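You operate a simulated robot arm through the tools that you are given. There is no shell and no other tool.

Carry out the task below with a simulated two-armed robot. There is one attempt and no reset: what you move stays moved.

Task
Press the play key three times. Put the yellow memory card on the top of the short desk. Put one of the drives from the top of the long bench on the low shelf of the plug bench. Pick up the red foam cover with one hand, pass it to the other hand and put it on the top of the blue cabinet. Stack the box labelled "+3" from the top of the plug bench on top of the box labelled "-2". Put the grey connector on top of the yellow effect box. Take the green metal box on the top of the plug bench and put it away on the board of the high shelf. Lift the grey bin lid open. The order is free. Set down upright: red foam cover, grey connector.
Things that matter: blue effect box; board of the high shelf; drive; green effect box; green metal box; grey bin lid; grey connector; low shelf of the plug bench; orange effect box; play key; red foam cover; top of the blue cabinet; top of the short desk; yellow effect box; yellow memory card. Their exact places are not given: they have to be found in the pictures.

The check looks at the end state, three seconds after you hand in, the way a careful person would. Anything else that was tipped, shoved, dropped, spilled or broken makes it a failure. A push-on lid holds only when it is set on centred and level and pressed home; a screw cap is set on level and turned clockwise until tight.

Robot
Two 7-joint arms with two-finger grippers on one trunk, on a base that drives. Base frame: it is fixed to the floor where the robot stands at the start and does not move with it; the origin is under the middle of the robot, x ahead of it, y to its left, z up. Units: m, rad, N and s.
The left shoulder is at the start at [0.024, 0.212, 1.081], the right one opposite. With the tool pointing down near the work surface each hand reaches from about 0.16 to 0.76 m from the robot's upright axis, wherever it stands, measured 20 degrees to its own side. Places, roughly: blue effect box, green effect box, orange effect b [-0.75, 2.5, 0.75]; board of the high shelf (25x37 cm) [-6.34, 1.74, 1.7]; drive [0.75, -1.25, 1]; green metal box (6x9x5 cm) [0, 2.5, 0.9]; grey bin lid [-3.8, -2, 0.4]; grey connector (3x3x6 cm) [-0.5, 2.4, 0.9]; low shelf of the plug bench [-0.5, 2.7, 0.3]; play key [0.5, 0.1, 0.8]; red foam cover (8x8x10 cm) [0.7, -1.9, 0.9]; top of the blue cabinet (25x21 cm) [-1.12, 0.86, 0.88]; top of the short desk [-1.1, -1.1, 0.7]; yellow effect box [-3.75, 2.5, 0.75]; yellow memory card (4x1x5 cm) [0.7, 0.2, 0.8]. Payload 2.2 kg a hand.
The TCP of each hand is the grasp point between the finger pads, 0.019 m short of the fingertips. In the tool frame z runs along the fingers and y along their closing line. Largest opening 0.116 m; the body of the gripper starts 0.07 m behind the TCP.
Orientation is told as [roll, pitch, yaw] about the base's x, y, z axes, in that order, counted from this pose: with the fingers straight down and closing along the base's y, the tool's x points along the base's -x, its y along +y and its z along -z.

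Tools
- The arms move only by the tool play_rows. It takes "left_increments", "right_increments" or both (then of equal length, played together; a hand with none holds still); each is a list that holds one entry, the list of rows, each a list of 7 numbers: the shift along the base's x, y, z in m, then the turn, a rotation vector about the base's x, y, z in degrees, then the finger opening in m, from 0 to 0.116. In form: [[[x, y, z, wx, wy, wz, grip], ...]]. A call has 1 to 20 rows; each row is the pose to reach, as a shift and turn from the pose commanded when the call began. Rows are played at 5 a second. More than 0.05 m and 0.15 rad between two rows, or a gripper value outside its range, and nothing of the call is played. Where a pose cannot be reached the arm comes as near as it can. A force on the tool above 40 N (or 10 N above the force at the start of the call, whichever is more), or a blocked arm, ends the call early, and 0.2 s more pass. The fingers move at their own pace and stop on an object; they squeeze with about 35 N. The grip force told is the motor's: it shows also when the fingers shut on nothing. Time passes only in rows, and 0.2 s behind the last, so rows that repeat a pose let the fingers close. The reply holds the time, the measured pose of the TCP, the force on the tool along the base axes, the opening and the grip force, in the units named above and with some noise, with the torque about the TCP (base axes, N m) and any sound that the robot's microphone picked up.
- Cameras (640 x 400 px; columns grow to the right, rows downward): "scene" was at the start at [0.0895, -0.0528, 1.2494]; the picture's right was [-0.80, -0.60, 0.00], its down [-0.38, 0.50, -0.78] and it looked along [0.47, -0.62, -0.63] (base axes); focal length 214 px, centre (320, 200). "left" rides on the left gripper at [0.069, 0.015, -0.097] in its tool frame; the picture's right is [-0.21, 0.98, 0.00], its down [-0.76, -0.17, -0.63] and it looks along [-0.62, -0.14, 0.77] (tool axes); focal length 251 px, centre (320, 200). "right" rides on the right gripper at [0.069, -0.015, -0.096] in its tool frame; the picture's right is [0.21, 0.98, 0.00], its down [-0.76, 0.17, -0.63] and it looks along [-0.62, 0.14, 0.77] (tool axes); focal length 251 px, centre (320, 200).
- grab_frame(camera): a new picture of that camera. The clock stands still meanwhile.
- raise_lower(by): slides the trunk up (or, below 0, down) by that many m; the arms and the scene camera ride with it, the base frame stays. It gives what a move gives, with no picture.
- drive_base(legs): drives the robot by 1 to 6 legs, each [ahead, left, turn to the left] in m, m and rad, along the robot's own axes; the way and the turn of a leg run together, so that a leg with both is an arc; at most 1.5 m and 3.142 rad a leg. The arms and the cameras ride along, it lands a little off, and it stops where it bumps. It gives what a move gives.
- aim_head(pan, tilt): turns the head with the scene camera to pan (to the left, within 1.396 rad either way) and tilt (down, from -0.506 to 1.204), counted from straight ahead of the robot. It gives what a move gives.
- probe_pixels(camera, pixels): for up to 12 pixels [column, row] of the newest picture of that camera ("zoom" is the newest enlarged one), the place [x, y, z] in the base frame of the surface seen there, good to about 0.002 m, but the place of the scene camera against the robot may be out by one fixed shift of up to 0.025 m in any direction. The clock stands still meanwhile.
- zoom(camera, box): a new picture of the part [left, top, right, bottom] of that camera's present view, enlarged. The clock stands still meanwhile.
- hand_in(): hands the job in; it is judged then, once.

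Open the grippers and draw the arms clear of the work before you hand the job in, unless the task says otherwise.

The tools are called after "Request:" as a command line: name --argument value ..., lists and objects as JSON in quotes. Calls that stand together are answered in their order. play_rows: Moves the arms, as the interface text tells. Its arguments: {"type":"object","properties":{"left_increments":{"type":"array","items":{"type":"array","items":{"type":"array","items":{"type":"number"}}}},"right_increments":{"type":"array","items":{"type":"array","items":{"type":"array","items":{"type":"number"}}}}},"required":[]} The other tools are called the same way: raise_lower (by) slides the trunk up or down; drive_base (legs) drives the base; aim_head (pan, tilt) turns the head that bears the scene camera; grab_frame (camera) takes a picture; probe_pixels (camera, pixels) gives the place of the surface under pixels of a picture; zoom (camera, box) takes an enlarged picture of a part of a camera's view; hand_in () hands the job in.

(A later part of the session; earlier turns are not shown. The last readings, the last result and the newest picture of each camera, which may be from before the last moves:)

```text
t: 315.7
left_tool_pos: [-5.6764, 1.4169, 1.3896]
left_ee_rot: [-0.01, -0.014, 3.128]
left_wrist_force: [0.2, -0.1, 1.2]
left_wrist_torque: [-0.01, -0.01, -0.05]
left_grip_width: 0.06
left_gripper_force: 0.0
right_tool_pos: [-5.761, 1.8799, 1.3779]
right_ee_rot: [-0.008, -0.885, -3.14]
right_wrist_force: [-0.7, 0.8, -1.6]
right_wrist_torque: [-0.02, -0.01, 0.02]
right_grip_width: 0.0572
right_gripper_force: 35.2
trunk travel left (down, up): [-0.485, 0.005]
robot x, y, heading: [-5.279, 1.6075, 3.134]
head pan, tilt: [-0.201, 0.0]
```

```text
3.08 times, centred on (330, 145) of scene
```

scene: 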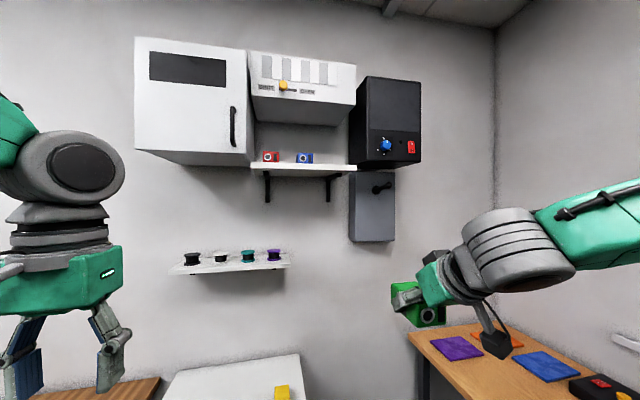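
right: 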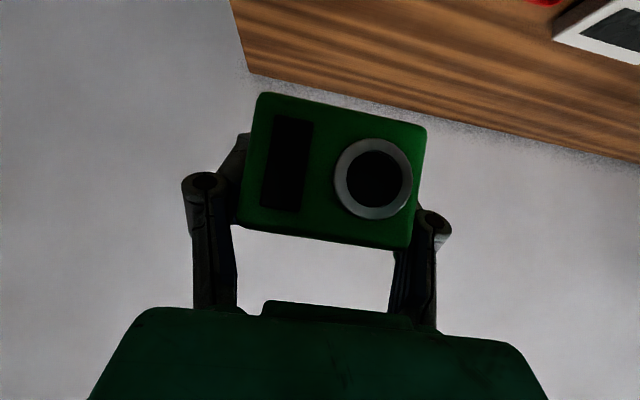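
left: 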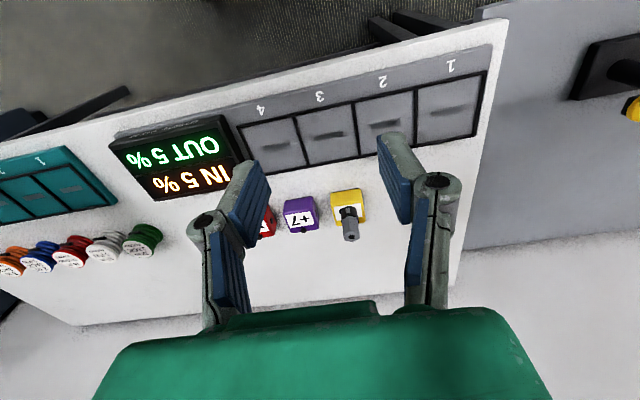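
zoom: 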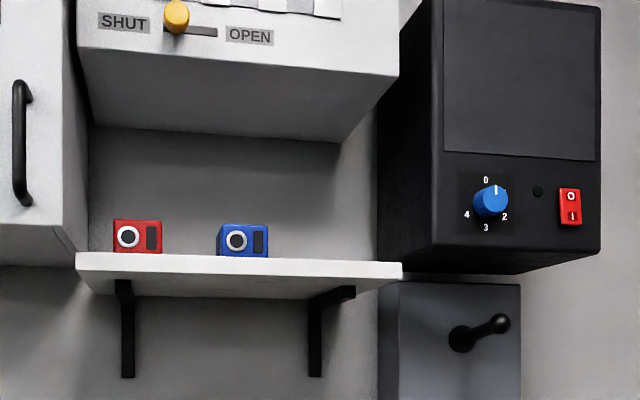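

Board: front x≈−6.21, right end y≈1.967 (corrected), free span y 1.80–1.967; unit above at z≈1.94. I draw the left hand back and lower for clearance, and raise the right hand with the box to insertion height in front of the shelf.

Request:
play_rows --left_increments '[[[0.03, 0, -0.03, 0, 0, 0, 0.03], [0.06, 0, -0.06, 0, 0, 0, 0.03], [0.09, 0, -0.09, 0, 0, 0, 0.03], [0.11, 0, -0.13, 0, 0, 0, 0.03], [0.12, 0, -0.16, 0, 0, 0, 0.03], [0.12, 0, -0.19, 0, 0, 0, 0.03], [0.12, 0, -0.2, 0, 0, 0, 0.03], [0.12, 0, -0.2, 0, 0, 0, 0.03], [0.12, 0, -0.2, 0, 0, 0, 0.03], [0.12, 0, -0.2, 0, 0, 0, 0.03]]]' --right_increments '[[[0, 0, 0.04, 0, 0, 0, 0.045], [0, 0, 0.08, 0, 0, 0, 0.045], [0, 0, 0.12, 0, 0, 0, 0.045], [0, 0, 0.16, 0, 0, 0, 0.045], [0, 0, 0.2, 0, 0, 0, 0.045], [0, 0, 0.24, 0, 0, 0, 0.045], [0, 0, 0.28, 0, 0, 0, 0.045], [0, 0, 0.32, 0, 0, 0, 0.045], [0, 0, 0.36, 0, 0, 0, 0.045], [0, 0, 0.37, 0, 0, 0, 0.045]]]'

Request:
grab_frame --camera "right"

Request:
grab_frame --camera "scene"

```text
t: 317.9
left_tool_pos: [-5.5589, 1.4147, 1.1896]
left_ee_rot: [-0.009, -0.012, 3.129]
left_wrist_force: [0.0, -0.2, -1.1]
left_wrist_torque: [0.02, 0.04, 0.02]
left_grip_width: 0.0298
left_gripper_force: 0.0
right_tool_pos: [-5.7611, 1.8783, 1.7475]
right_ee_rot: [-0.007, -0.886, -3.138]
right_wrist_force: [-0.2, -0.2, -2.7]
right_wrist_torque: [0.01, -0.01, 0.01]
right_grip_width: 0.0571
right_gripper_force: 35.3
trunk travel left (down, up): [-0.485, 0.005]
robot x, y, heading: [-5.2759, 1.6022, 3.14]
head pan, tilt: [-0.201, 0.0]
```

```text
taken
```

right: 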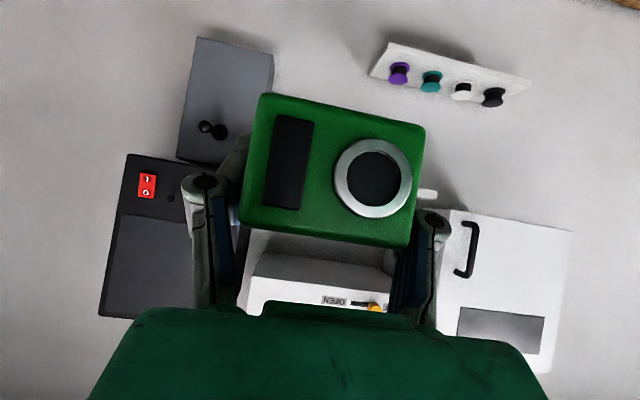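

```text
taken
```

scene: 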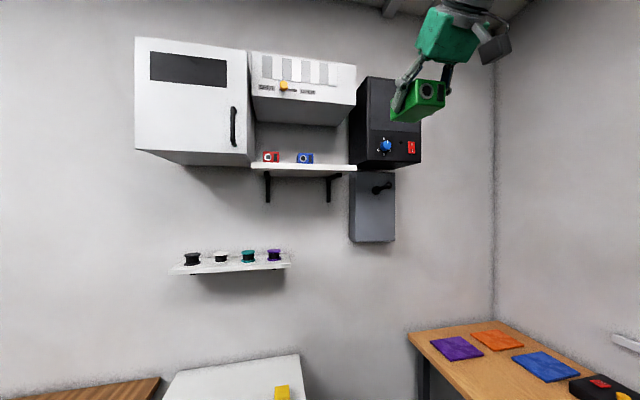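

I calibrate the scene camera here using features visible in both views (red switch, yellow slider, spools).

Request:
probe_pixels --camera "right" --pixels '[[147, 186], [373, 307], [398, 72], [432, 82], [493, 97], [430, 195], [250, 245], [245, 300], [425, 198], [240, 290]]'

Request:
probe_pixels --camera "scene" --pixels '[[411, 147], [283, 86], [273, 256], [248, 256], [192, 258], [304, 157], [354, 169], [256, 167]]'

Request:
zoom --camera "right" --box '[220, 150, 480, 320]'

```text
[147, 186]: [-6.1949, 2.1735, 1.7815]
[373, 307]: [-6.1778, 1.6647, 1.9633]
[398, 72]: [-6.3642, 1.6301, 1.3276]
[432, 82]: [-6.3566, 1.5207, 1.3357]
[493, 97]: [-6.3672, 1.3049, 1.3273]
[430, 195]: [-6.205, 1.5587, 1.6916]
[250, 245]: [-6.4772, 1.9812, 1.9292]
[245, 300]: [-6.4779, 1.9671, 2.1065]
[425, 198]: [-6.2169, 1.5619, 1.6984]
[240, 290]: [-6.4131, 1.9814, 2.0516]
```

```text
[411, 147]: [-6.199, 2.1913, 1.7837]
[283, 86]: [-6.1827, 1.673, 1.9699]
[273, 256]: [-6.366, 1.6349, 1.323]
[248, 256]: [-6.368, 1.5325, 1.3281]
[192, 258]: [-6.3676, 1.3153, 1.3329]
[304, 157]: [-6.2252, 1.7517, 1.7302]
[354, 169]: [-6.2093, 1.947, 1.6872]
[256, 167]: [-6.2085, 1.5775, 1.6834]
```

```text
2.35 times, centred on (350, 235) of right
```

zoom: 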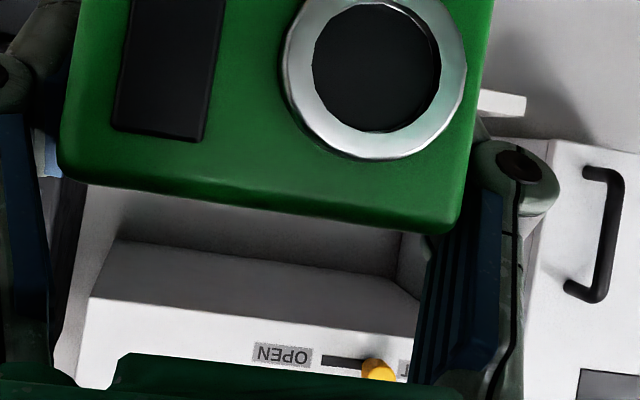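

From the right camera: board left end y≈1.558 so right end ≈1.93; blue box's right edge ≈1.767. So the free centre is y≈1.85; board top z≈1.70. I adjust the hand (y −0.028, z +0.015) and drive 0.33 m closer.

Request:
play_rows --right_increments '[[[0, -0.01, 0.008, 0, 0, 0, 0.045], [0, -0.02, 0.015, 0, 0, 0, 0.045], [0, -0.028, 0.015, 0, 0, 0, 0.045], [0, -0.028, 0.015, 0, 0, 0, 0.045]]]'

Request:
drive_base --legs '[[0.33, 0, 0]]'

Request:
play_rows --right_increments '[[[0, 0, 0, 0, 0, 0, 0.045], [0, 0, 0, 0, 0, 0, 0.045], [0, 0, 0, 0, 0, 0, 0.045], [0, 0, 0, 0, 0, 0, 0.045], [0, 0, 0, 0, 0, 0, 0.045], [0, 0, 0, 0, 0, 0, 0.045], [0, 0, 0, 0, 0, 0, 0.045], [0, 0, 0, 0, 0, 0, 0.045], [0, 0, 0, 0, 0, 0, 0.045], [0, 0, 0, 0, 0, 0, 0.045]]]'

Request:
grab_frame --camera "scene"

Request:
grab_frame --camera "right"

```text
t: 318.9
left_tool_pos: [-5.5585, 1.4159, 1.1903]
left_ee_rot: [-0.011, -0.012, 3.128]
left_wrist_force: [-0.4, 0.1, 0.0]
left_wrist_torque: [-0.01, 0.01, -0.01]
left_grip_width: 0.0298
left_gripper_force: 0.1
right_tool_pos: [-5.759, 1.8509, 1.7635]
right_ee_rot: [-0.007, -0.885, -3.137]
right_wrist_force: [0.9, -0.1, -2.3]
right_wrist_torque: [-0.01, -0.01, 0.01]
right_grip_width: 0.0568
right_gripper_force: 35.0
trunk travel left (down, up): [-0.485, 0.005]
robot x, y, heading: [-5.2742, 1.6045, 3.137]
head pan, tilt: [-0.201, 0.0]
```

```text
t: 321.1
left_tool_pos: [-5.8856, 1.418, 1.1893]
left_ee_rot: [-0.009, -0.014, 3.13]
left_wrist_force: [-0.3, -0.2, 0.6]
left_wrist_torque: [-0.02, 0.03, 0.0]
left_grip_width: 0.0298
left_gripper_force: 0.1
right_tool_pos: [-6.0876, 1.8505, 1.7631]
right_ee_rot: [-0.006, -0.888, -3.137]
right_wrist_force: [0.3, -0.7, -2.9]
right_wrist_torque: [0.01, -0.01, -0.02]
right_grip_width: 0.0569
right_gripper_force: 34.8
trunk travel left (down, up): [-0.485, 0.005]
robot x, y, heading: [-5.6045, 1.6043, 3.139]
head pan, tilt: [-0.201, 0.0]
```

```text
t: 323.3
left_tool_pos: [-5.8872, 1.417, 1.1907]
left_ee_rot: [-0.009, -0.013, 3.132]
left_wrist_force: [-0.9, 0.9, 0.0]
left_wrist_torque: [0.01, 0.0, 0.0]
left_grip_width: 0.03
left_gripper_force: 0.0
right_tool_pos: [-6.0905, 1.8506, 1.7629]
right_ee_rot: [-0.007, -0.886, -3.136]
right_wrist_force: [-0.6, -0.5, -2.0]
right_wrist_torque: [-0.01, 0.0, 0.0]
right_grip_width: 0.0573
right_gripper_force: 34.9
trunk travel left (down, up): [-0.485, 0.005]
robot x, y, heading: [-5.6104, 1.6086, 3.139]
head pan, tilt: [-0.201, 0.0]
```

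```text
taken
```

scene: 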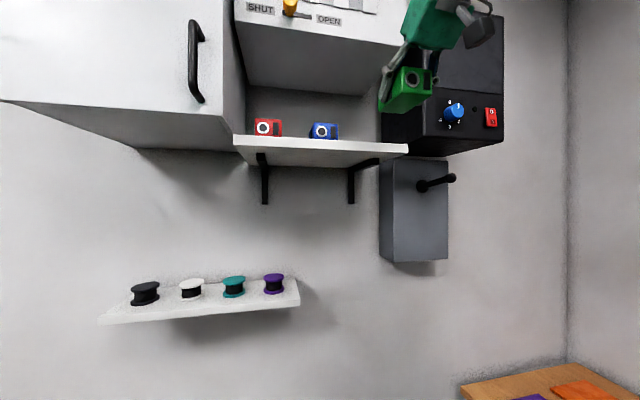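

```text
taken
```

right: 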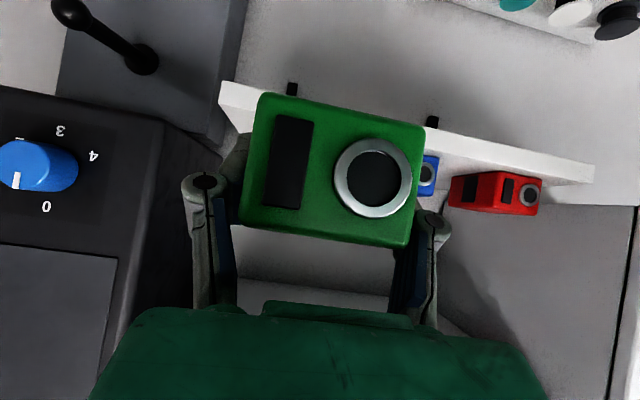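

Now the wrist camera shows the board's edge, the blue box (430,175) and the red box. I probe the board's right end, top surface, and blue box edge.

Request:
probe_pixels --camera "right" --pixels '[[222, 90], [235, 110], [435, 140], [590, 175], [428, 160], [424, 185], [437, 165], [470, 172], [460, 155], [235, 130], [300, 250], [140, 200]]'

Request:
zoom --camera "right" --box '[200, 70, 460, 230]'

```text
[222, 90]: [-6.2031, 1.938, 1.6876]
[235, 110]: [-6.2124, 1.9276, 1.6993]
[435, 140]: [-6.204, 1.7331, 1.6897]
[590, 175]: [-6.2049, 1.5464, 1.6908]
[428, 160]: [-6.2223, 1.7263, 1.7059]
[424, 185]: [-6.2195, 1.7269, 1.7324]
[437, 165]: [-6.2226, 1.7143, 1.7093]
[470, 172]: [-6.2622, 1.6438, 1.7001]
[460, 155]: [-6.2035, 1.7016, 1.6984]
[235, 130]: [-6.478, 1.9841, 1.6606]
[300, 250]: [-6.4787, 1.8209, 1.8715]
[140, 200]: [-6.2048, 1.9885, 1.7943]
```

```text
2.46 times, centred on (330, 150) of right
```

zoom: 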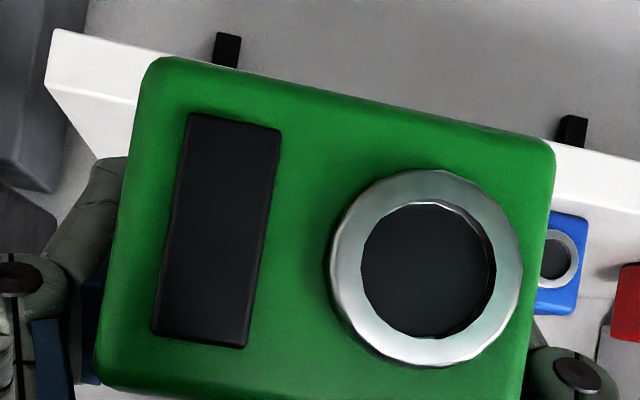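

Board top z=1.699, right end y=1.939, blue box right edge ≈1.764; the held box is centred at y=1.851, bottom at z≈1.738. I drive 0.15 m forward so it moves over the board.

Request:
drive_base --legs '[[0.15, 0, 0]]'

Request:
grab_frame --camera "scene"

Request:
grab_frame --camera "right"

```text
t: 324.7
left_tool_pos: [-6.0362, 1.4187, 1.1908]
left_ee_rot: [-0.009, -0.016, 3.13]
left_wrist_force: [0.0, 0.0, -0.2]
left_wrist_torque: [0.0, -0.03, 0.01]
left_grip_width: 0.0301
left_gripper_force: 0.1
right_tool_pos: [-6.2348, 1.8524, 1.7649]
right_ee_rot: [-0.005, -0.889, -3.139]
right_wrist_force: [-0.2, -0.9, -2.3]
right_wrist_torque: [0.01, -0.01, 0.01]
right_grip_width: 0.057
right_gripper_force: 34.9
trunk travel left (down, up): [-0.485, 0.005]
robot x, y, heading: [-5.7622, 1.606, 3.14]
head pan, tilt: [-0.201, 0.0]
```

```text
taken
```

scene: 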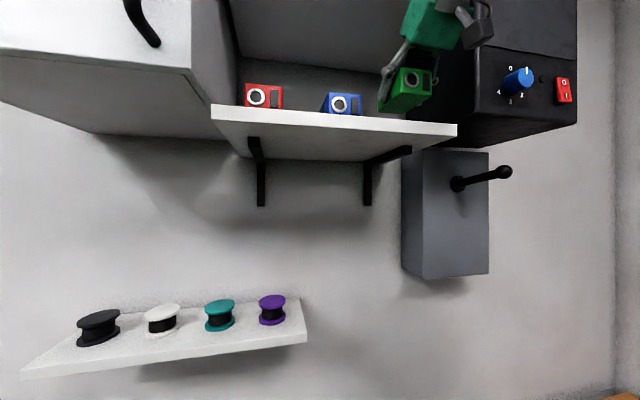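

```text
taken
```

right: 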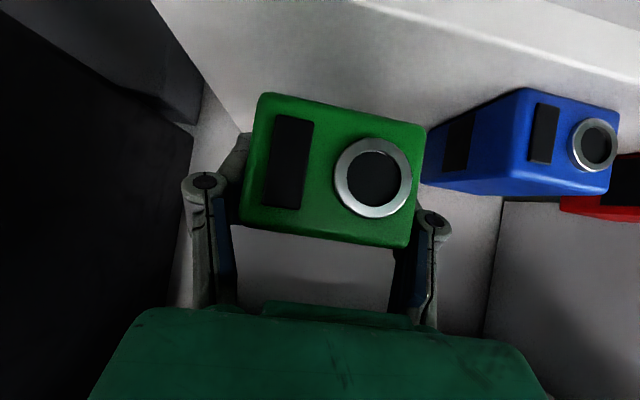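

Request:
probe_pixels --camera "right" --pixels '[[450, 150], [430, 140], [525, 170], [430, 110], [230, 110], [185, 60], [470, 50], [470, 80], [300, 260], [200, 150]]'

```text
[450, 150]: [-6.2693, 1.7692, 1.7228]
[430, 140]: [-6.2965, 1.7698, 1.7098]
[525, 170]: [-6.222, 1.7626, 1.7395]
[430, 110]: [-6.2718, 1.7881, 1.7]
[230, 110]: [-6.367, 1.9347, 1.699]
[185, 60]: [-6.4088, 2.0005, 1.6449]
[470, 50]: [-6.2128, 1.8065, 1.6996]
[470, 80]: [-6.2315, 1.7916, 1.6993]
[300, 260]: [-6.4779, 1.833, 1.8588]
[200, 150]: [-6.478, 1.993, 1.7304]
```

The box hangs over the free spot (blue box's right face y≈1.768; board z 1.6995). I extend 3.5 cm and lower.

Request:
play_rows --right_increments '[[[-0.012, 0, -0.006, 0, 0, 0, 0.045], [-0.024, 0, -0.014, 0, 0, 0, 0.045], [-0.035, 0, -0.022, 0, 0, 0, 0.045], [-0.035, 0, -0.03, 0, 0, 0, 0.045], [-0.035, 0, -0.034, 0, 0, 0, 0.045], [-0.035, 0, -0.034, 0, 0, 0, 0.045]]]'

Request:
grab_frame --camera "scene"

```text
t: 326.1
left_tool_pos: [-6.037, 1.4196, 1.1902]
left_ee_rot: [-0.01, -0.012, 3.13]
left_wrist_force: [0.3, 0.2, -0.2]
left_wrist_torque: [0.0, 0.0, 0.0]
left_grip_width: 0.03
left_gripper_force: 0.0
right_tool_pos: [-6.2731, 1.8528, 1.7307]
right_ee_rot: [-0.007, -0.889, -3.138]
right_wrist_force: [-0.1, 0.1, -2.9]
right_wrist_torque: [0.02, 0.0, 0.02]
right_grip_width: 0.0572
right_gripper_force: 35.1
trunk travel left (down, up): [-0.485, 0.005]
robot x, y, heading: [-5.759, 1.6048, 3.139]
head pan, tilt: [-0.201, 0.0]
```

```text
taken
```

scene: 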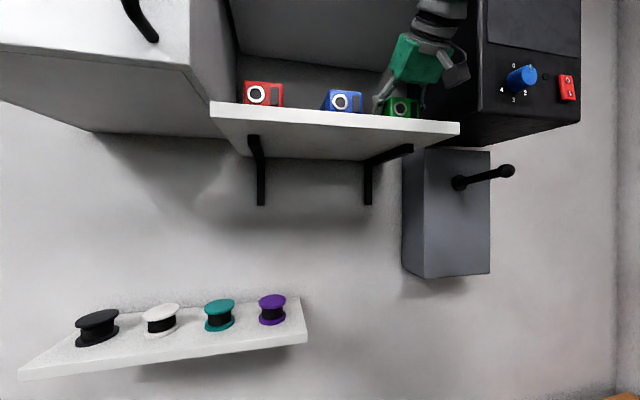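

Almost down. I lower in 1–2 mm steps until contact.

Request:
play_rows --right_increments '[[[0, 0, -0.003, 0, 0, 0, 0.045], [0, 0, -0.005, 0, 0, 0, 0.045], [0, 0, -0.006, 0, 0, 0, 0.045], [0, 0, -0.007, 0, 0, 0, 0.045], [0, 0, -0.007, 0, 0, 0, 0.045]]]'

```text
t: 327.3
left_tool_pos: [-6.0368, 1.419, 1.1913]
left_ee_rot: [-0.009, -0.015, 3.129]
left_wrist_force: [-1.0, -0.2, 0.1]
left_wrist_torque: [0.0, -0.01, -0.03]
left_grip_width: 0.03
left_gripper_force: 0.0
right_tool_pos: [-6.2721, 1.8517, 1.7236]
right_ee_rot: [-0.007, -0.889, -3.139]
right_wrist_force: [-5.1, 1.7, 15.4]
right_wrist_torque: [-0.02, -0.39, 0.0]
right_grip_width: 0.057
right_gripper_force: 35.4
trunk travel left (down, up): [-0.485, 0.005]
robot x, y, heading: [-5.7593, 1.6035, 3.14]
head pan, tilt: [-0.201, 0.0]
```

Contact at 15 N. I open gradually and withdraw along the tool axis.

Request:
play_rows --right_increments '[[[0, 0, 0.0005, 0, 0, 0, 0.057], [0, 0, 0.0005, 0, 0, 0, 0.06], [0, 0, 0.0005, 0, 0, 0, 0.066], [0, 0, 0.0005, 0, 0, 0, 0.074], [0, 0, 0.0005, 0, 0, 0, 0.085], [0.02, 0, 0.014, 0, 0, 0, 0.085], [0.045, 0, 0.034, 0, 0, 0, 0.085], [0.075, 0, 0.055, 0, 0, 0, 0.085], [0.11, 0, 0.07, 0, 0, 0, 0.085], [0.15, 0, 0.075, 0, 0, 0, 0.085]]]'

Request:
grab_frame --camera "right"

Request:
grab_frame --camera "scene"

```text
t: 329.5
left_tool_pos: [-6.0339, 1.4182, 1.1919]
left_ee_rot: [-0.009, -0.018, 3.13]
left_wrist_force: [-0.4, 0.5, 0.9]
left_wrist_torque: [0.01, 0.02, -0.01]
left_grip_width: 0.0303
left_gripper_force: 0.0
right_tool_pos: [-6.1211, 1.8526, 1.7985]
right_ee_rot: [-0.004, -0.889, -3.141]
right_wrist_force: [0.3, -0.2, -0.8]
right_wrist_torque: [0.03, 0.02, 0.02]
right_grip_width: 0.0852
right_gripper_force: 0.0
trunk travel left (down, up): [-0.485, 0.005]
robot x, y, heading: [-5.7572, 1.6063, 3.136]
head pan, tilt: [-0.201, 0.0]
```

```text
taken
```

right: 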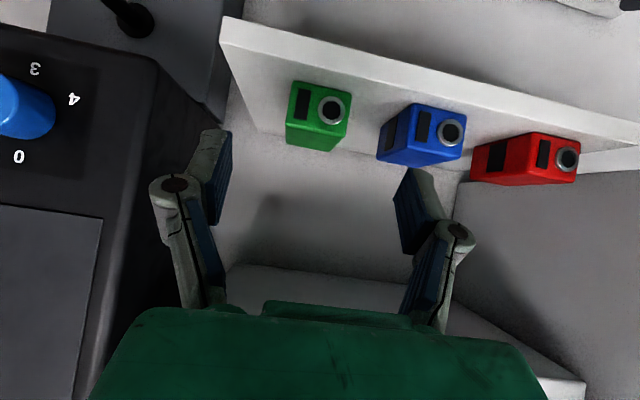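

```text
taken
```

scene: 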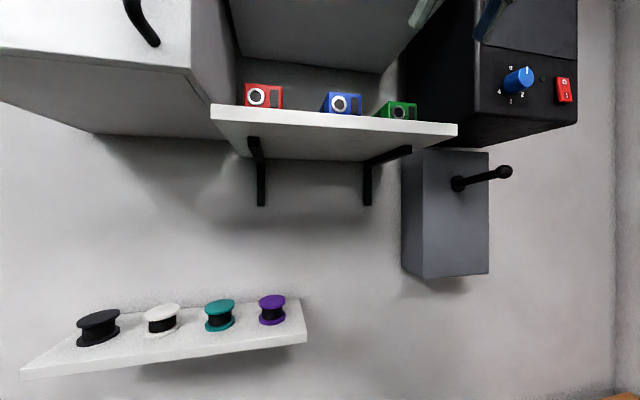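

The green box stands on the board next to the blue one. I back straight off, then bring the arm down and the trunk back to normal.

Request:
drive_base --legs '[[-0.5, 0, 0]]'

Request:
play_rows --right_increments '[[[0, 0, -0.04, 0, 0, 0, 0.085], [0, 0, -0.08, 0, 0, 0, 0.085], [0, 0, -0.12, 0, 0, 0, 0.085], [0, 0, -0.16, 0, 0, 0, 0.085], [0, 0, -0.2, 0, 0, 0, 0.085], [0, 0, -0.24, 0, 0, 0, 0.085], [0, 0, -0.28, 0, 0, 0, 0.085], [-0.02, 0, -0.32, 0, 0, 0, 0.085], [-0.04, 0, -0.36, 0, 0, 0, 0.085], [-0.06, 0, -0.4, 0, 0, 0, 0.085], [-0.08, 0, -0.42, 0, 0, 0, 0.085], [-0.1, 0, -0.42, 0, 0, 0, 0.085]]]'

Request:
raise_lower --by -0.25

Request:
aim_head --pan 1.2 --tilt 0.35

Request:
grab_frame --camera "scene"

```text
t: 332.4
left_tool_pos: [-5.5385, 1.4166, 1.1903]
left_ee_rot: [-0.01, -0.013, 3.125]
left_wrist_force: [-0.3, 0.1, -0.2]
left_wrist_torque: [0.01, -0.01, -0.01]
left_grip_width: 0.0302
left_gripper_force: 0.0
right_tool_pos: [-5.6275, 1.8501, 1.7973]
right_ee_rot: [-0.007, -0.886, -3.14]
right_wrist_force: [0.2, 0.6, 0.3]
right_wrist_torque: [0.0, 0.0, 0.01]
right_grip_width: 0.085
right_gripper_force: 0.0
trunk travel left (down, up): [-0.485, 0.005]
robot x, y, heading: [-5.2603, 1.6026, 3.136]
head pan, tilt: [-0.201, 0.0]
```

```text
t: 335.0
left_tool_pos: [-5.5374, 1.4166, 1.1913]
left_ee_rot: [-0.008, -0.015, 3.124]
left_wrist_force: [0.1, 0.7, -0.2]
left_wrist_torque: [-0.02, 0.01, -0.01]
left_grip_width: 0.0298
left_gripper_force: 0.1
right_tool_pos: [-5.722, 1.8487, 1.3789]
right_ee_rot: [-0.009, -0.89, -3.14]
right_wrist_force: [-0.2, -0.4, 1.0]
right_wrist_torque: [0.03, -0.04, -0.02]
right_grip_width: 0.085
right_gripper_force: 0.1
trunk travel left (down, up): [-0.485, 0.005]
robot x, y, heading: [-5.2581, 1.6016, 3.13]
head pan, tilt: [-0.201, 0.0]
```

```text
t: 337.6
left_tool_pos: [-5.5343, 1.4168, 0.9418]
left_ee_rot: [-0.008, -0.017, 3.126]
left_wrist_force: [0.5, -0.5, -0.7]
left_wrist_torque: [0.0, 0.01, 0.01]
left_grip_width: 0.0302
left_gripper_force: 0.1
right_tool_pos: [-5.7211, 1.8487, 1.1301]
right_ee_rot: [-0.006, -0.888, -3.139]
right_wrist_force: [0.6, 0.7, -0.7]
right_wrist_torque: [0.0, -0.05, -0.03]
right_grip_width: 0.085
right_gripper_force: 0.1
trunk travel left (down, up): [-0.235, 0.255]
robot x, y, heading: [-5.2598, 1.6043, 3.135]
head pan, tilt: [-0.201, 0.0]
```

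```text
t: 339.1
left_tool_pos: [-5.5352, 1.4158, 0.9418]
left_ee_rot: [-0.008, -0.017, 3.125]
left_wrist_force: [-0.1, 0.4, 0.2]
left_wrist_torque: [0.0, -0.01, -0.02]
left_grip_width: 0.0298
left_gripper_force: 0.0
right_tool_pos: [-5.7214, 1.8494, 1.1304]
right_ee_rot: [-0.006, -0.888, -3.141]
right_wrist_force: [-0.4, -0.9, 0.9]
right_wrist_torque: [0.0, 0.03, -0.01]
right_grip_width: 0.0849
right_gripper_force: 0.1
trunk travel left (down, up): [-0.235, 0.255]
robot x, y, heading: [-5.2628, 1.6038, 3.135]
head pan, tilt: [1.201, 0.351]
```

```text
taken
```

scene: 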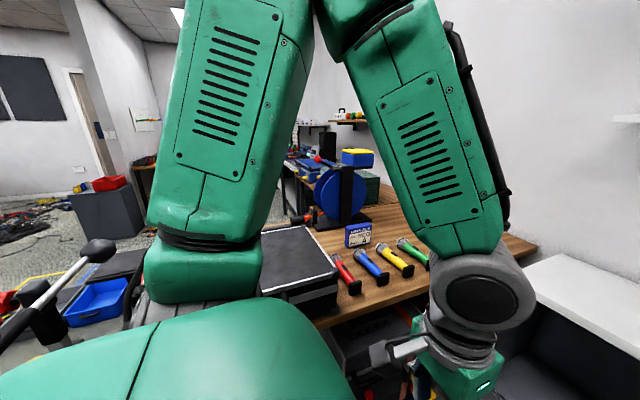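

Before driving back past the posts I restore the left arm's earlier (safe) pose and raise the trunk again, as on the way in.

Request:
play_rows --left_increments '[[[-0.03, 0.01, 0.04, 0, 0, 0, 0.03], [-0.06, 0.02, 0.08, 0, 0, 0, 0.03], [-0.09, 0.03, 0.12, 0, 0, 0, 0.03], [-0.11, 0.03, 0.16, 0, 0, 0, 0.03], [-0.12, 0.03, 0.19, 0, 0, 0, 0.03], [-0.12, 0.03, 0.2, 0, 0, 0, 0.03]]]'

Request:
raise_lower --by 0.25

Request:
drive_base --legs '[[-1.2, -0.05, 0]]'

Request:
aim_head --pan 1.2 --tilt 0.45

Request:
grab_frame --camera "scene"

```text
refused: row 1 steps farther than a row can; nothing moved
```

```text
t: 341.7
left_tool_pos: [-5.5355, 1.4161, 1.1912]
left_ee_rot: [-0.007, -0.016, 3.126]
left_wrist_force: [-0.7, -0.3, -0.1]
left_wrist_torque: [0.04, 0.01, -0.02]
left_grip_width: 0.0301
left_gripper_force: 0.0
right_tool_pos: [-5.7216, 1.8503, 1.3781]
right_ee_rot: [-0.007, -0.889, -3.14]
right_wrist_force: [0.3, 0.7, 0.3]
right_wrist_torque: [-0.03, -0.01, 0.03]
right_grip_width: 0.0847
right_gripper_force: 0.0
trunk travel left (down, up): [-0.485, 0.005]
robot x, y, heading: [-5.2576, 1.5998, 3.135]
head pan, tilt: [1.201, 0.351]
```

```text
t: 347.8
left_tool_pos: [-4.34, 1.4636, 1.1899]
left_ee_rot: [-0.009, -0.015, -3.138]
left_wrist_force: [-0.3, -0.3, -0.1]
left_wrist_torque: [0.01, 0.01, 0.01]
left_grip_width: 0.03
left_gripper_force: 0.1
right_tool_pos: [-4.532, 1.8936, 1.379]
right_ee_rot: [-0.008, -0.889, -3.122]
right_wrist_force: [0.0, 0.0, 1.1]
right_wrist_torque: [0.01, -0.03, 0.01]
right_grip_width: 0.0849
right_gripper_force: 0.1
trunk travel left (down, up): [-0.485, 0.005]
robot x, y, heading: [-4.0673, 1.6537, -3.13]
head pan, tilt: [1.201, 0.351]
```

```text
t: 348.4
left_tool_pos: [-4.3378, 1.4639, 1.1913]
left_ee_rot: [-0.009, -0.016, -3.138]
left_wrist_force: [-0.2, 0.5, -1.3]
left_wrist_torque: [-0.03, -0.02, 0.0]
left_grip_width: 0.0296
left_gripper_force: 0.1
right_tool_pos: [-4.531, 1.8937, 1.3793]
right_ee_rot: [-0.008, -0.892, -3.123]
right_wrist_force: [-0.1, -0.2, 0.3]
right_wrist_torque: [0.0, -0.03, -0.01]
right_grip_width: 0.085
right_gripper_force: 0.1
trunk travel left (down, up): [-0.485, 0.005]
robot x, y, heading: [-4.0658, 1.6571, -3.132]
head pan, tilt: [1.201, 0.45]
```

```text
taken
```

scene: 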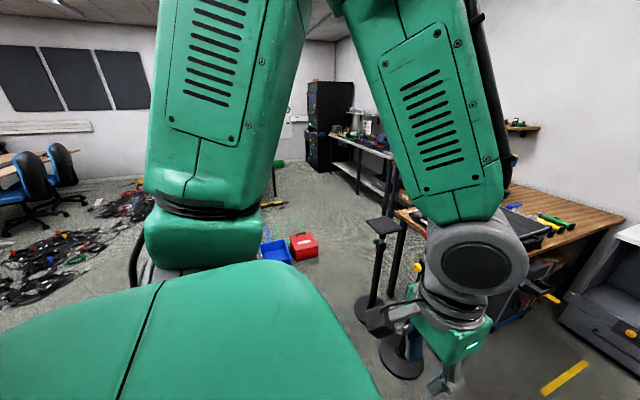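

Back at x≈−4.07 without bumping. I go a bit further back, turn left to face −y, lower the trunk and look toward the bin.

Request:
drive_base --legs '[[-0.7, 0, 0], [0, 0, 1.55]]'

Request:
aim_head --pan 0 --tilt 0.5

Request:
grab_frame --camera "scene"

```text
t: 356.0
left_tool_pos: [-3.1788, 1.3876, 1.1924]
left_ee_rot: [-0.009, -0.018, -1.601]
left_wrist_force: [-1.0, -0.9, 0.4]
left_wrist_torque: [0.0, 0.01, -0.03]
left_grip_width: 0.0301
left_gripper_force: 0.0
right_tool_pos: [-3.6156, 1.2097, 1.3802]
right_ee_rot: [-0.007, -0.89, -1.585]
right_wrist_force: [0.2, -0.2, -1.1]
right_wrist_torque: [0.03, 0.0, -0.01]
right_grip_width: 0.0849
right_gripper_force: 0.0
trunk travel left (down, up): [-0.485, 0.005]
robot x, y, heading: [-3.3575, 1.6626, -1.596]
head pan, tilt: [1.201, 0.45]
```

```text
t: 357.4
left_tool_pos: [-3.1782, 1.3884, 1.193]
left_ee_rot: [-0.01, -0.019, -1.599]
left_wrist_force: [0.6, -0.6, -0.6]
left_wrist_torque: [-0.01, -0.06, 0.01]
left_grip_width: 0.03
left_gripper_force: 0.0
right_tool_pos: [-3.6143, 1.211, 1.3809]
right_ee_rot: [-0.007, -0.894, -1.586]
right_wrist_force: [0.1, -0.2, 0.2]
right_wrist_torque: [0.0, -0.02, 0.01]
right_grip_width: 0.0851
right_gripper_force: 0.1
trunk travel left (down, up): [-0.485, 0.005]
robot x, y, heading: [-3.3615, 1.6658, -1.591]
head pan, tilt: [0.0, 0.499]
```

```text
taken
```

scene: 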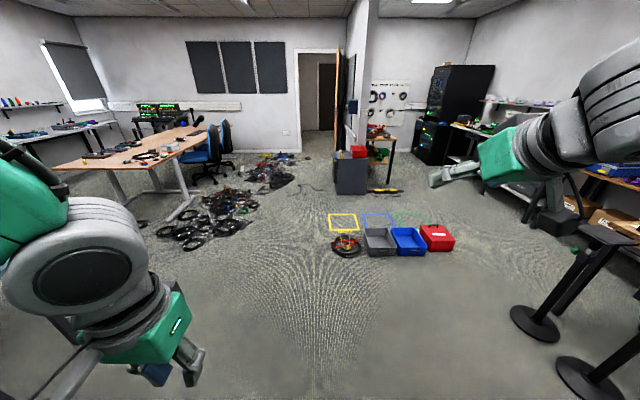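

The grey bin is at (352,175). I zoom in and probe it and the floor items.

Request:
zoom --camera "scene" --box '[300, 120, 460, 270]'

Request:
probe_pixels --camera "scene" --pixels '[[350, 163], [358, 152], [350, 190], [335, 192], [380, 240], [345, 250], [437, 240], [290, 175], [230, 225], [340, 215], [390, 190], [340, 162]]'

```text
2.67 times, centred on (380, 195) of scene
```

zoom: 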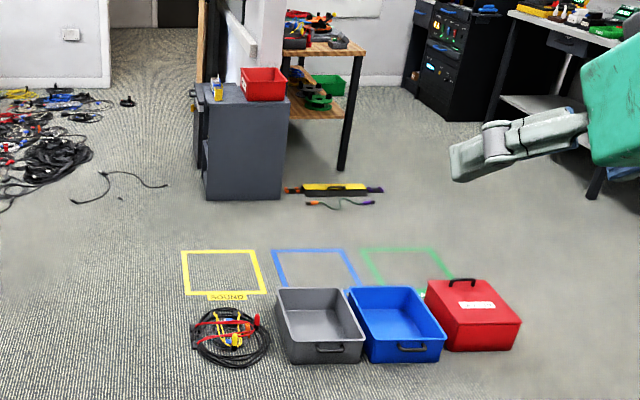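

```text
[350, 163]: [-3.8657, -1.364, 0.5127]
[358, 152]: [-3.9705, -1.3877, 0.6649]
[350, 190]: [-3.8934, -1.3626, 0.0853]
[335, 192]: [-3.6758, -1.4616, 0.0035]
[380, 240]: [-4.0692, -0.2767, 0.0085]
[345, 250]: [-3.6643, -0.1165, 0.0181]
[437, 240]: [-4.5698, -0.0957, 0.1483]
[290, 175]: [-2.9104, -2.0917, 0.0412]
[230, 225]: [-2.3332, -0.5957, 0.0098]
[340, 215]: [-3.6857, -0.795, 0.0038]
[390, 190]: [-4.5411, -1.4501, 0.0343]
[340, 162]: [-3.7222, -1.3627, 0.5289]
```

The cabinet at (−3.87,−1.36) is not yet clearly the bin; the lid should be near (−3.8,−2). I check the free lane between the cable pile and the coil.

Request:
zoom --camera "scene" --box '[140, 140, 380, 290]'

Request:
probe_pixels --camera "scene" --pixels '[[248, 228], [258, 205], [270, 190], [293, 185], [305, 192], [320, 190], [333, 245], [300, 165], [280, 175], [195, 245], [365, 250], [327, 200]]'

```text
2.67 times, centred on (260, 215) of scene
```

zoom: 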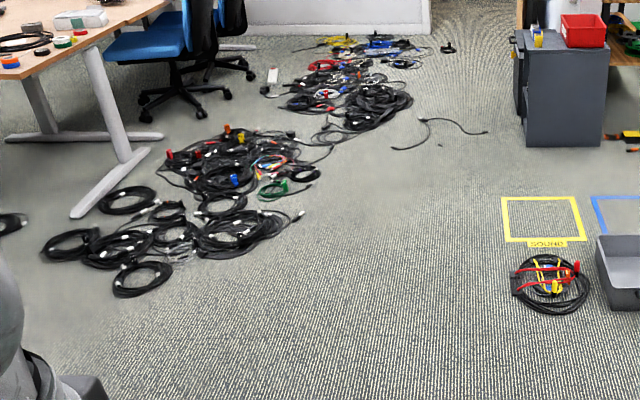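

```text
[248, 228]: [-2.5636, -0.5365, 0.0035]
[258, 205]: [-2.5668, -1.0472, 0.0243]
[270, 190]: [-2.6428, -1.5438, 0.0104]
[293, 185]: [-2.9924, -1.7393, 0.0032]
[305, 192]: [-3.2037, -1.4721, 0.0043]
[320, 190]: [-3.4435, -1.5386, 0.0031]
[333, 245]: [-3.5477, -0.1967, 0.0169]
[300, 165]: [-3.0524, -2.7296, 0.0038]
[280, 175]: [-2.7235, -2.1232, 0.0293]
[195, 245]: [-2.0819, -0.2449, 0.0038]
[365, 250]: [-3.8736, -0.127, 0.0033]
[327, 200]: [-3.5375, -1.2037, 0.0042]
```

The lane x≈−3.05 (between pile edge −2.56 and coil −3.55) is free. I drive down it to y≈−0.3 and look again.

Request:
drive_base --legs '[[0.3, 0.3, 0.02], [1.45, 0, 0]]'

Request:
raise_lower --by -0.26

Request:
aim_head --pan -0.35 --tilt 0.45

Request:
grab_frame --camera "scene"

```text
t: 366.8
left_tool_pos: [-2.8649, -0.341, 1.1913]
left_ee_rot: [-0.018, -0.019, -1.582]
left_wrist_force: [-0.2, 0.6, -0.6]
left_wrist_torque: [0.0, 0.01, 0.0]
left_grip_width: 0.0304
left_gripper_force: 0.1
right_tool_pos: [-3.2965, -0.5265, 1.3827]
right_ee_rot: [-0.019, -0.892, -1.552]
right_wrist_force: [-0.4, 0.0, 0.4]
right_wrist_torque: [-0.02, 0.0, -0.02]
right_grip_width: 0.0851
right_gripper_force: 0.1
trunk travel left (down, up): [-0.485, 0.005]
robot x, y, heading: [-3.0635, -0.0713, -1.572]
head pan, tilt: [0.0, 0.499]
```

```text
t: 369.4
left_tool_pos: [-2.8659, -0.3393, 0.9318]
left_ee_rot: [-0.018, -0.021, -1.578]
left_wrist_force: [-0.2, 0.6, 0.1]
left_wrist_torque: [-0.01, 0.0, 0.04]
left_grip_width: 0.0302
left_gripper_force: 0.0
right_tool_pos: [-3.2952, -0.5246, 1.1238]
right_ee_rot: [-0.02, -0.895, -1.554]
right_wrist_force: [0.1, 0.1, 0.2]
right_wrist_torque: [0.01, 0.04, -0.02]
right_grip_width: 0.085
right_gripper_force: 0.0
trunk travel left (down, up): [-0.225, 0.265]
robot x, y, heading: [-3.0602, -0.0709, -1.57]
head pan, tilt: [0.0, 0.499]
```

```text
t: 370.3
left_tool_pos: [-2.8665, -0.3383, 0.9318]
left_ee_rot: [-0.015, -0.022, -1.582]
left_wrist_force: [0.0, 0.0, 0.0]
left_wrist_torque: [0.0, -0.01, -0.02]
left_grip_width: 0.03
left_gripper_force: 0.2
right_tool_pos: [-3.2984, -0.5251, 1.1215]
right_ee_rot: [-0.018, -0.893, -1.556]
right_wrist_force: [-0.5, -0.6, 0.0]
right_wrist_torque: [0.02, 0.0, 0.05]
right_grip_width: 0.0852
right_gripper_force: 0.1
trunk travel left (down, up): [-0.225, 0.265]
robot x, y, heading: [-3.0576, -0.0707, -1.569]
head pan, tilt: [-0.351, 0.45]
```

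```text
taken
```

scene: 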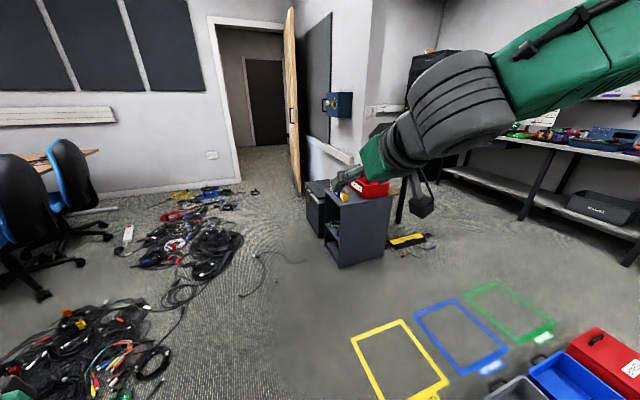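

The right arm hides part of the view. I un-pitch and retract it, then zoom on the dark box behind the cabinet.

Request:
play_rows --right_increments '[[[0, 0.01, 0, 8, 0, 0, 0.085], [0, 0.02, 0, 16, 0, 0, 0.085], [0, 0.03, 0, 24, 0, 0, 0.085], [0, 0.04, 0, 32, 0, 0, 0.085], [0, 0.05, 0, 40, 0, 0, 0.085], [0, 0.05, 0, 48, 0, 0, 0.085], [0, 0.05, 0, 51, 0, 0, 0.085], [0, 0.05, 0, 51, 0, 0, 0.085]]]'

Request:
zoom --camera "scene" --box '[270, 140, 430, 280]'

Request:
grab_frame --camera "scene"

```text
t: 372.1
left_tool_pos: [-2.8676, -0.339, 0.9306]
left_ee_rot: [-0.014, -0.02, -1.581]
left_wrist_force: [-0.8, 0.3, 0.6]
left_wrist_torque: [0.02, -0.02, -0.02]
left_grip_width: 0.03
left_gripper_force: 0.0
right_tool_pos: [-3.2988, -0.4751, 1.1227]
right_ee_rot: [-0.005, -0.004, -1.562]
right_wrist_force: [0.6, 0.3, -0.1]
right_wrist_torque: [-0.02, -0.03, 0.0]
right_grip_width: 0.085
right_gripper_force: 0.0
trunk travel left (down, up): [-0.225, 0.265]
robot x, y, heading: [-3.062, -0.0668, -1.568]
head pan, tilt: [-0.351, 0.45]
```

```text
2.86 times, centred on (350, 210) of scene
```

zoom: 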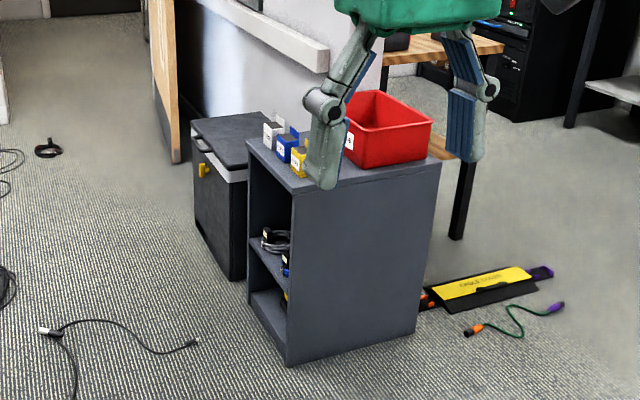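

```text
taken
```

scene: 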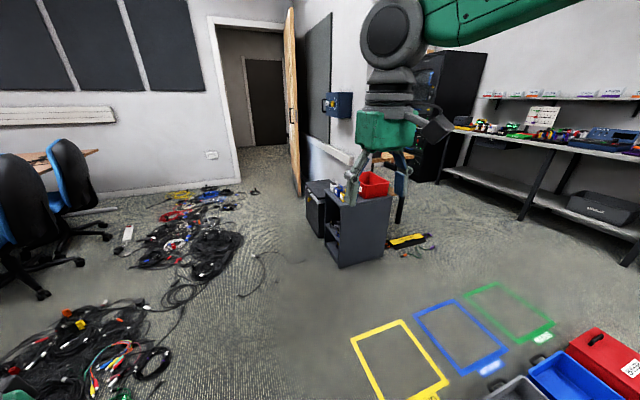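

Behind the shelf cabinet is a dark grey chest bin with a handle and a yellow latch on its +x side. I zoom in and probe it.

Request:
zoom --camera "scene" --box '[295, 165, 365, 245]'

Request:
probe_pixels --camera "zoom" --pixels '[[135, 100], [250, 165], [160, 185], [155, 240], [195, 150], [150, 160], [180, 200], [230, 280], [150, 210], [280, 120], [120, 150], [235, 175]]'

```text
5.00 times, centred on (330, 205) of scene
```

zoom: 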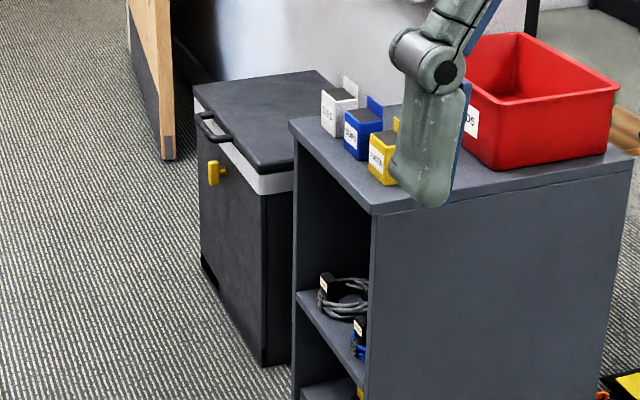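

```text
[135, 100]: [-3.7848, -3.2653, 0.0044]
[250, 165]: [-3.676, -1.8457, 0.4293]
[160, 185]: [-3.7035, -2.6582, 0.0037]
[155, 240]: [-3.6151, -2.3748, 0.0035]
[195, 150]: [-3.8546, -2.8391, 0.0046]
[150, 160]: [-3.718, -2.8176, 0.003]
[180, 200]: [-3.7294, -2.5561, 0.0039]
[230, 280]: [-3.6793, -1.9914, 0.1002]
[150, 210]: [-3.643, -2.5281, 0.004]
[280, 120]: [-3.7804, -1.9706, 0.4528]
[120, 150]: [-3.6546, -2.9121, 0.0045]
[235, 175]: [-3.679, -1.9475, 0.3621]
```

The lid top is z≈0.453, front face x≈−3.68, y from ≈−1.83 to −2.2, handle on the +x side. I probe the floor cables around where I would stand.

Request:
probe_pixels --camera "scene" --pixels '[[252, 255], [262, 253], [280, 255], [303, 261], [255, 191], [243, 295], [240, 270], [225, 200], [242, 240], [232, 255], [200, 290], [262, 290]]'

Request:
zoom --camera "scene" --box '[170, 170, 350, 310]'

```text
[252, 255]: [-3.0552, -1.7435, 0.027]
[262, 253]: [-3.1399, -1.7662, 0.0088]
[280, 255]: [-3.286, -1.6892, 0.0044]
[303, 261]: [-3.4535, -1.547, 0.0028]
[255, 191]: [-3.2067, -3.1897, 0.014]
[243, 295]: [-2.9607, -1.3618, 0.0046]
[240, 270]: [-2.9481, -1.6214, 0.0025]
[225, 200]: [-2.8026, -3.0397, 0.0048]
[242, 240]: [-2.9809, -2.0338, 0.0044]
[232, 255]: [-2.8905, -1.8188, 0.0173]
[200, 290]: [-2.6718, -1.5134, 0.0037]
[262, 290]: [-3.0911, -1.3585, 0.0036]
```

```text
2.86 times, centred on (260, 240) of scene
```

zoom: 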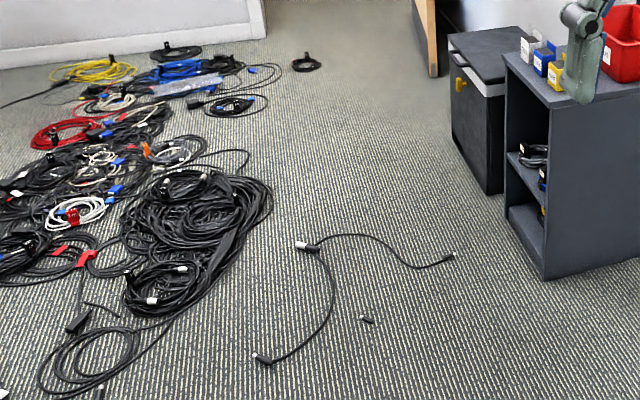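

Request:
zoom --camera "scene" --box '[300, 170, 340, 215]'

Request:
probe_pixels --camera "zoom" --pixels '[[130, 170], [170, 215], [215, 245], [165, 270], [190, 290], [150, 290], [300, 300], [400, 200], [350, 330], [140, 120], [230, 180], [260, 280]]'

```text
8.89 times, centred on (320, 192) of scene
```

zoom: 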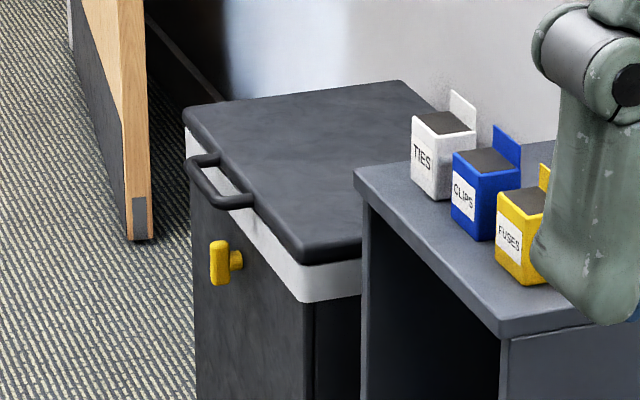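

```text
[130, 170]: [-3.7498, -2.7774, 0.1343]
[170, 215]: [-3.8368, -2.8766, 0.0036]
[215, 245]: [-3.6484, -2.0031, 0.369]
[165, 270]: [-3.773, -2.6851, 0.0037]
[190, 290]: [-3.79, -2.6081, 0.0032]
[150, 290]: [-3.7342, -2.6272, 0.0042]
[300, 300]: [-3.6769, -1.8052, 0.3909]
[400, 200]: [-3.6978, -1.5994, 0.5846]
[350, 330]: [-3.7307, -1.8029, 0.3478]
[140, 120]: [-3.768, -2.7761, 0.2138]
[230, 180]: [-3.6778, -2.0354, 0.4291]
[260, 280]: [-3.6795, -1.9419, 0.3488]
```

The bin's lid has a bar handle in the middle of its +x edge (≈(−3.65,−2.0,0.43)) and a yellow T-knob below on the body. I go to (−3.30,−0.85) and turn to face −x, then inspect.

Request:
drive_base --legs '[[0.75, -0.24, 0], [0, 0, -1.57]]'

Request:
aim_head --pan 1.0 --tilt 0.75

Request:
grab_frame --camera "scene"

```text
t: 380.0
left_tool_pos: [-3.5755, -0.9948, 0.9313]
left_ee_rot: [-0.013, -0.021, 3.129]
left_wrist_force: [-0.2, -0.4, -0.9]
left_wrist_torque: [0.0, 0.0, -0.05]
left_grip_width: 0.0297
left_gripper_force: 0.0
right_tool_pos: [-3.7087, -0.5636, 1.1215]
right_ee_rot: [-0.006, -0.003, -3.136]
right_wrist_force: [-0.5, 0.0, 0.2]
right_wrist_torque: [0.02, -0.02, -0.01]
right_grip_width: 0.0849
right_gripper_force: 0.1
trunk travel left (down, up): [-0.225, 0.265]
robot x, y, heading: [-3.3035, -0.8009, 3.139]
head pan, tilt: [-0.351, 0.45]
```

```text
t: 381.5
left_tool_pos: [-3.5741, -0.9945, 0.9313]
left_ee_rot: [-0.015, -0.021, 3.13]
left_wrist_force: [-0.4, -0.3, 0.5]
left_wrist_torque: [-0.02, 0.0, 0.01]
left_grip_width: 0.0299
left_gripper_force: 0.2
right_tool_pos: [-3.7065, -0.5631, 1.1227]
right_ee_rot: [-0.005, -0.003, -3.137]
right_wrist_force: [0.6, -0.3, 0.7]
right_wrist_torque: [0.04, 0.02, -0.03]
right_grip_width: 0.0848
right_gripper_force: 0.1
trunk travel left (down, up): [-0.225, 0.265]
robot x, y, heading: [-3.3026, -0.8044, 3.137]
head pan, tilt: [1.0, 0.75]
```

```text
taken
```

scene: 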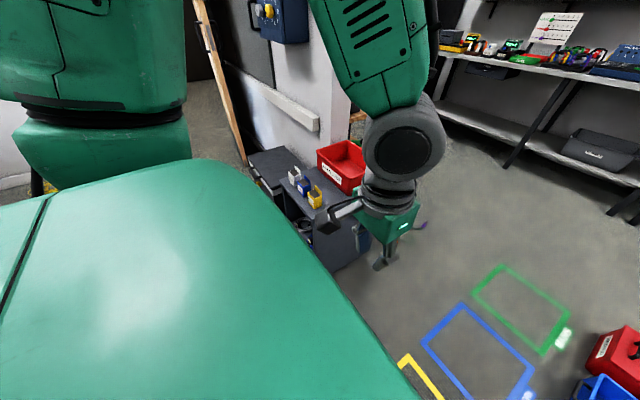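

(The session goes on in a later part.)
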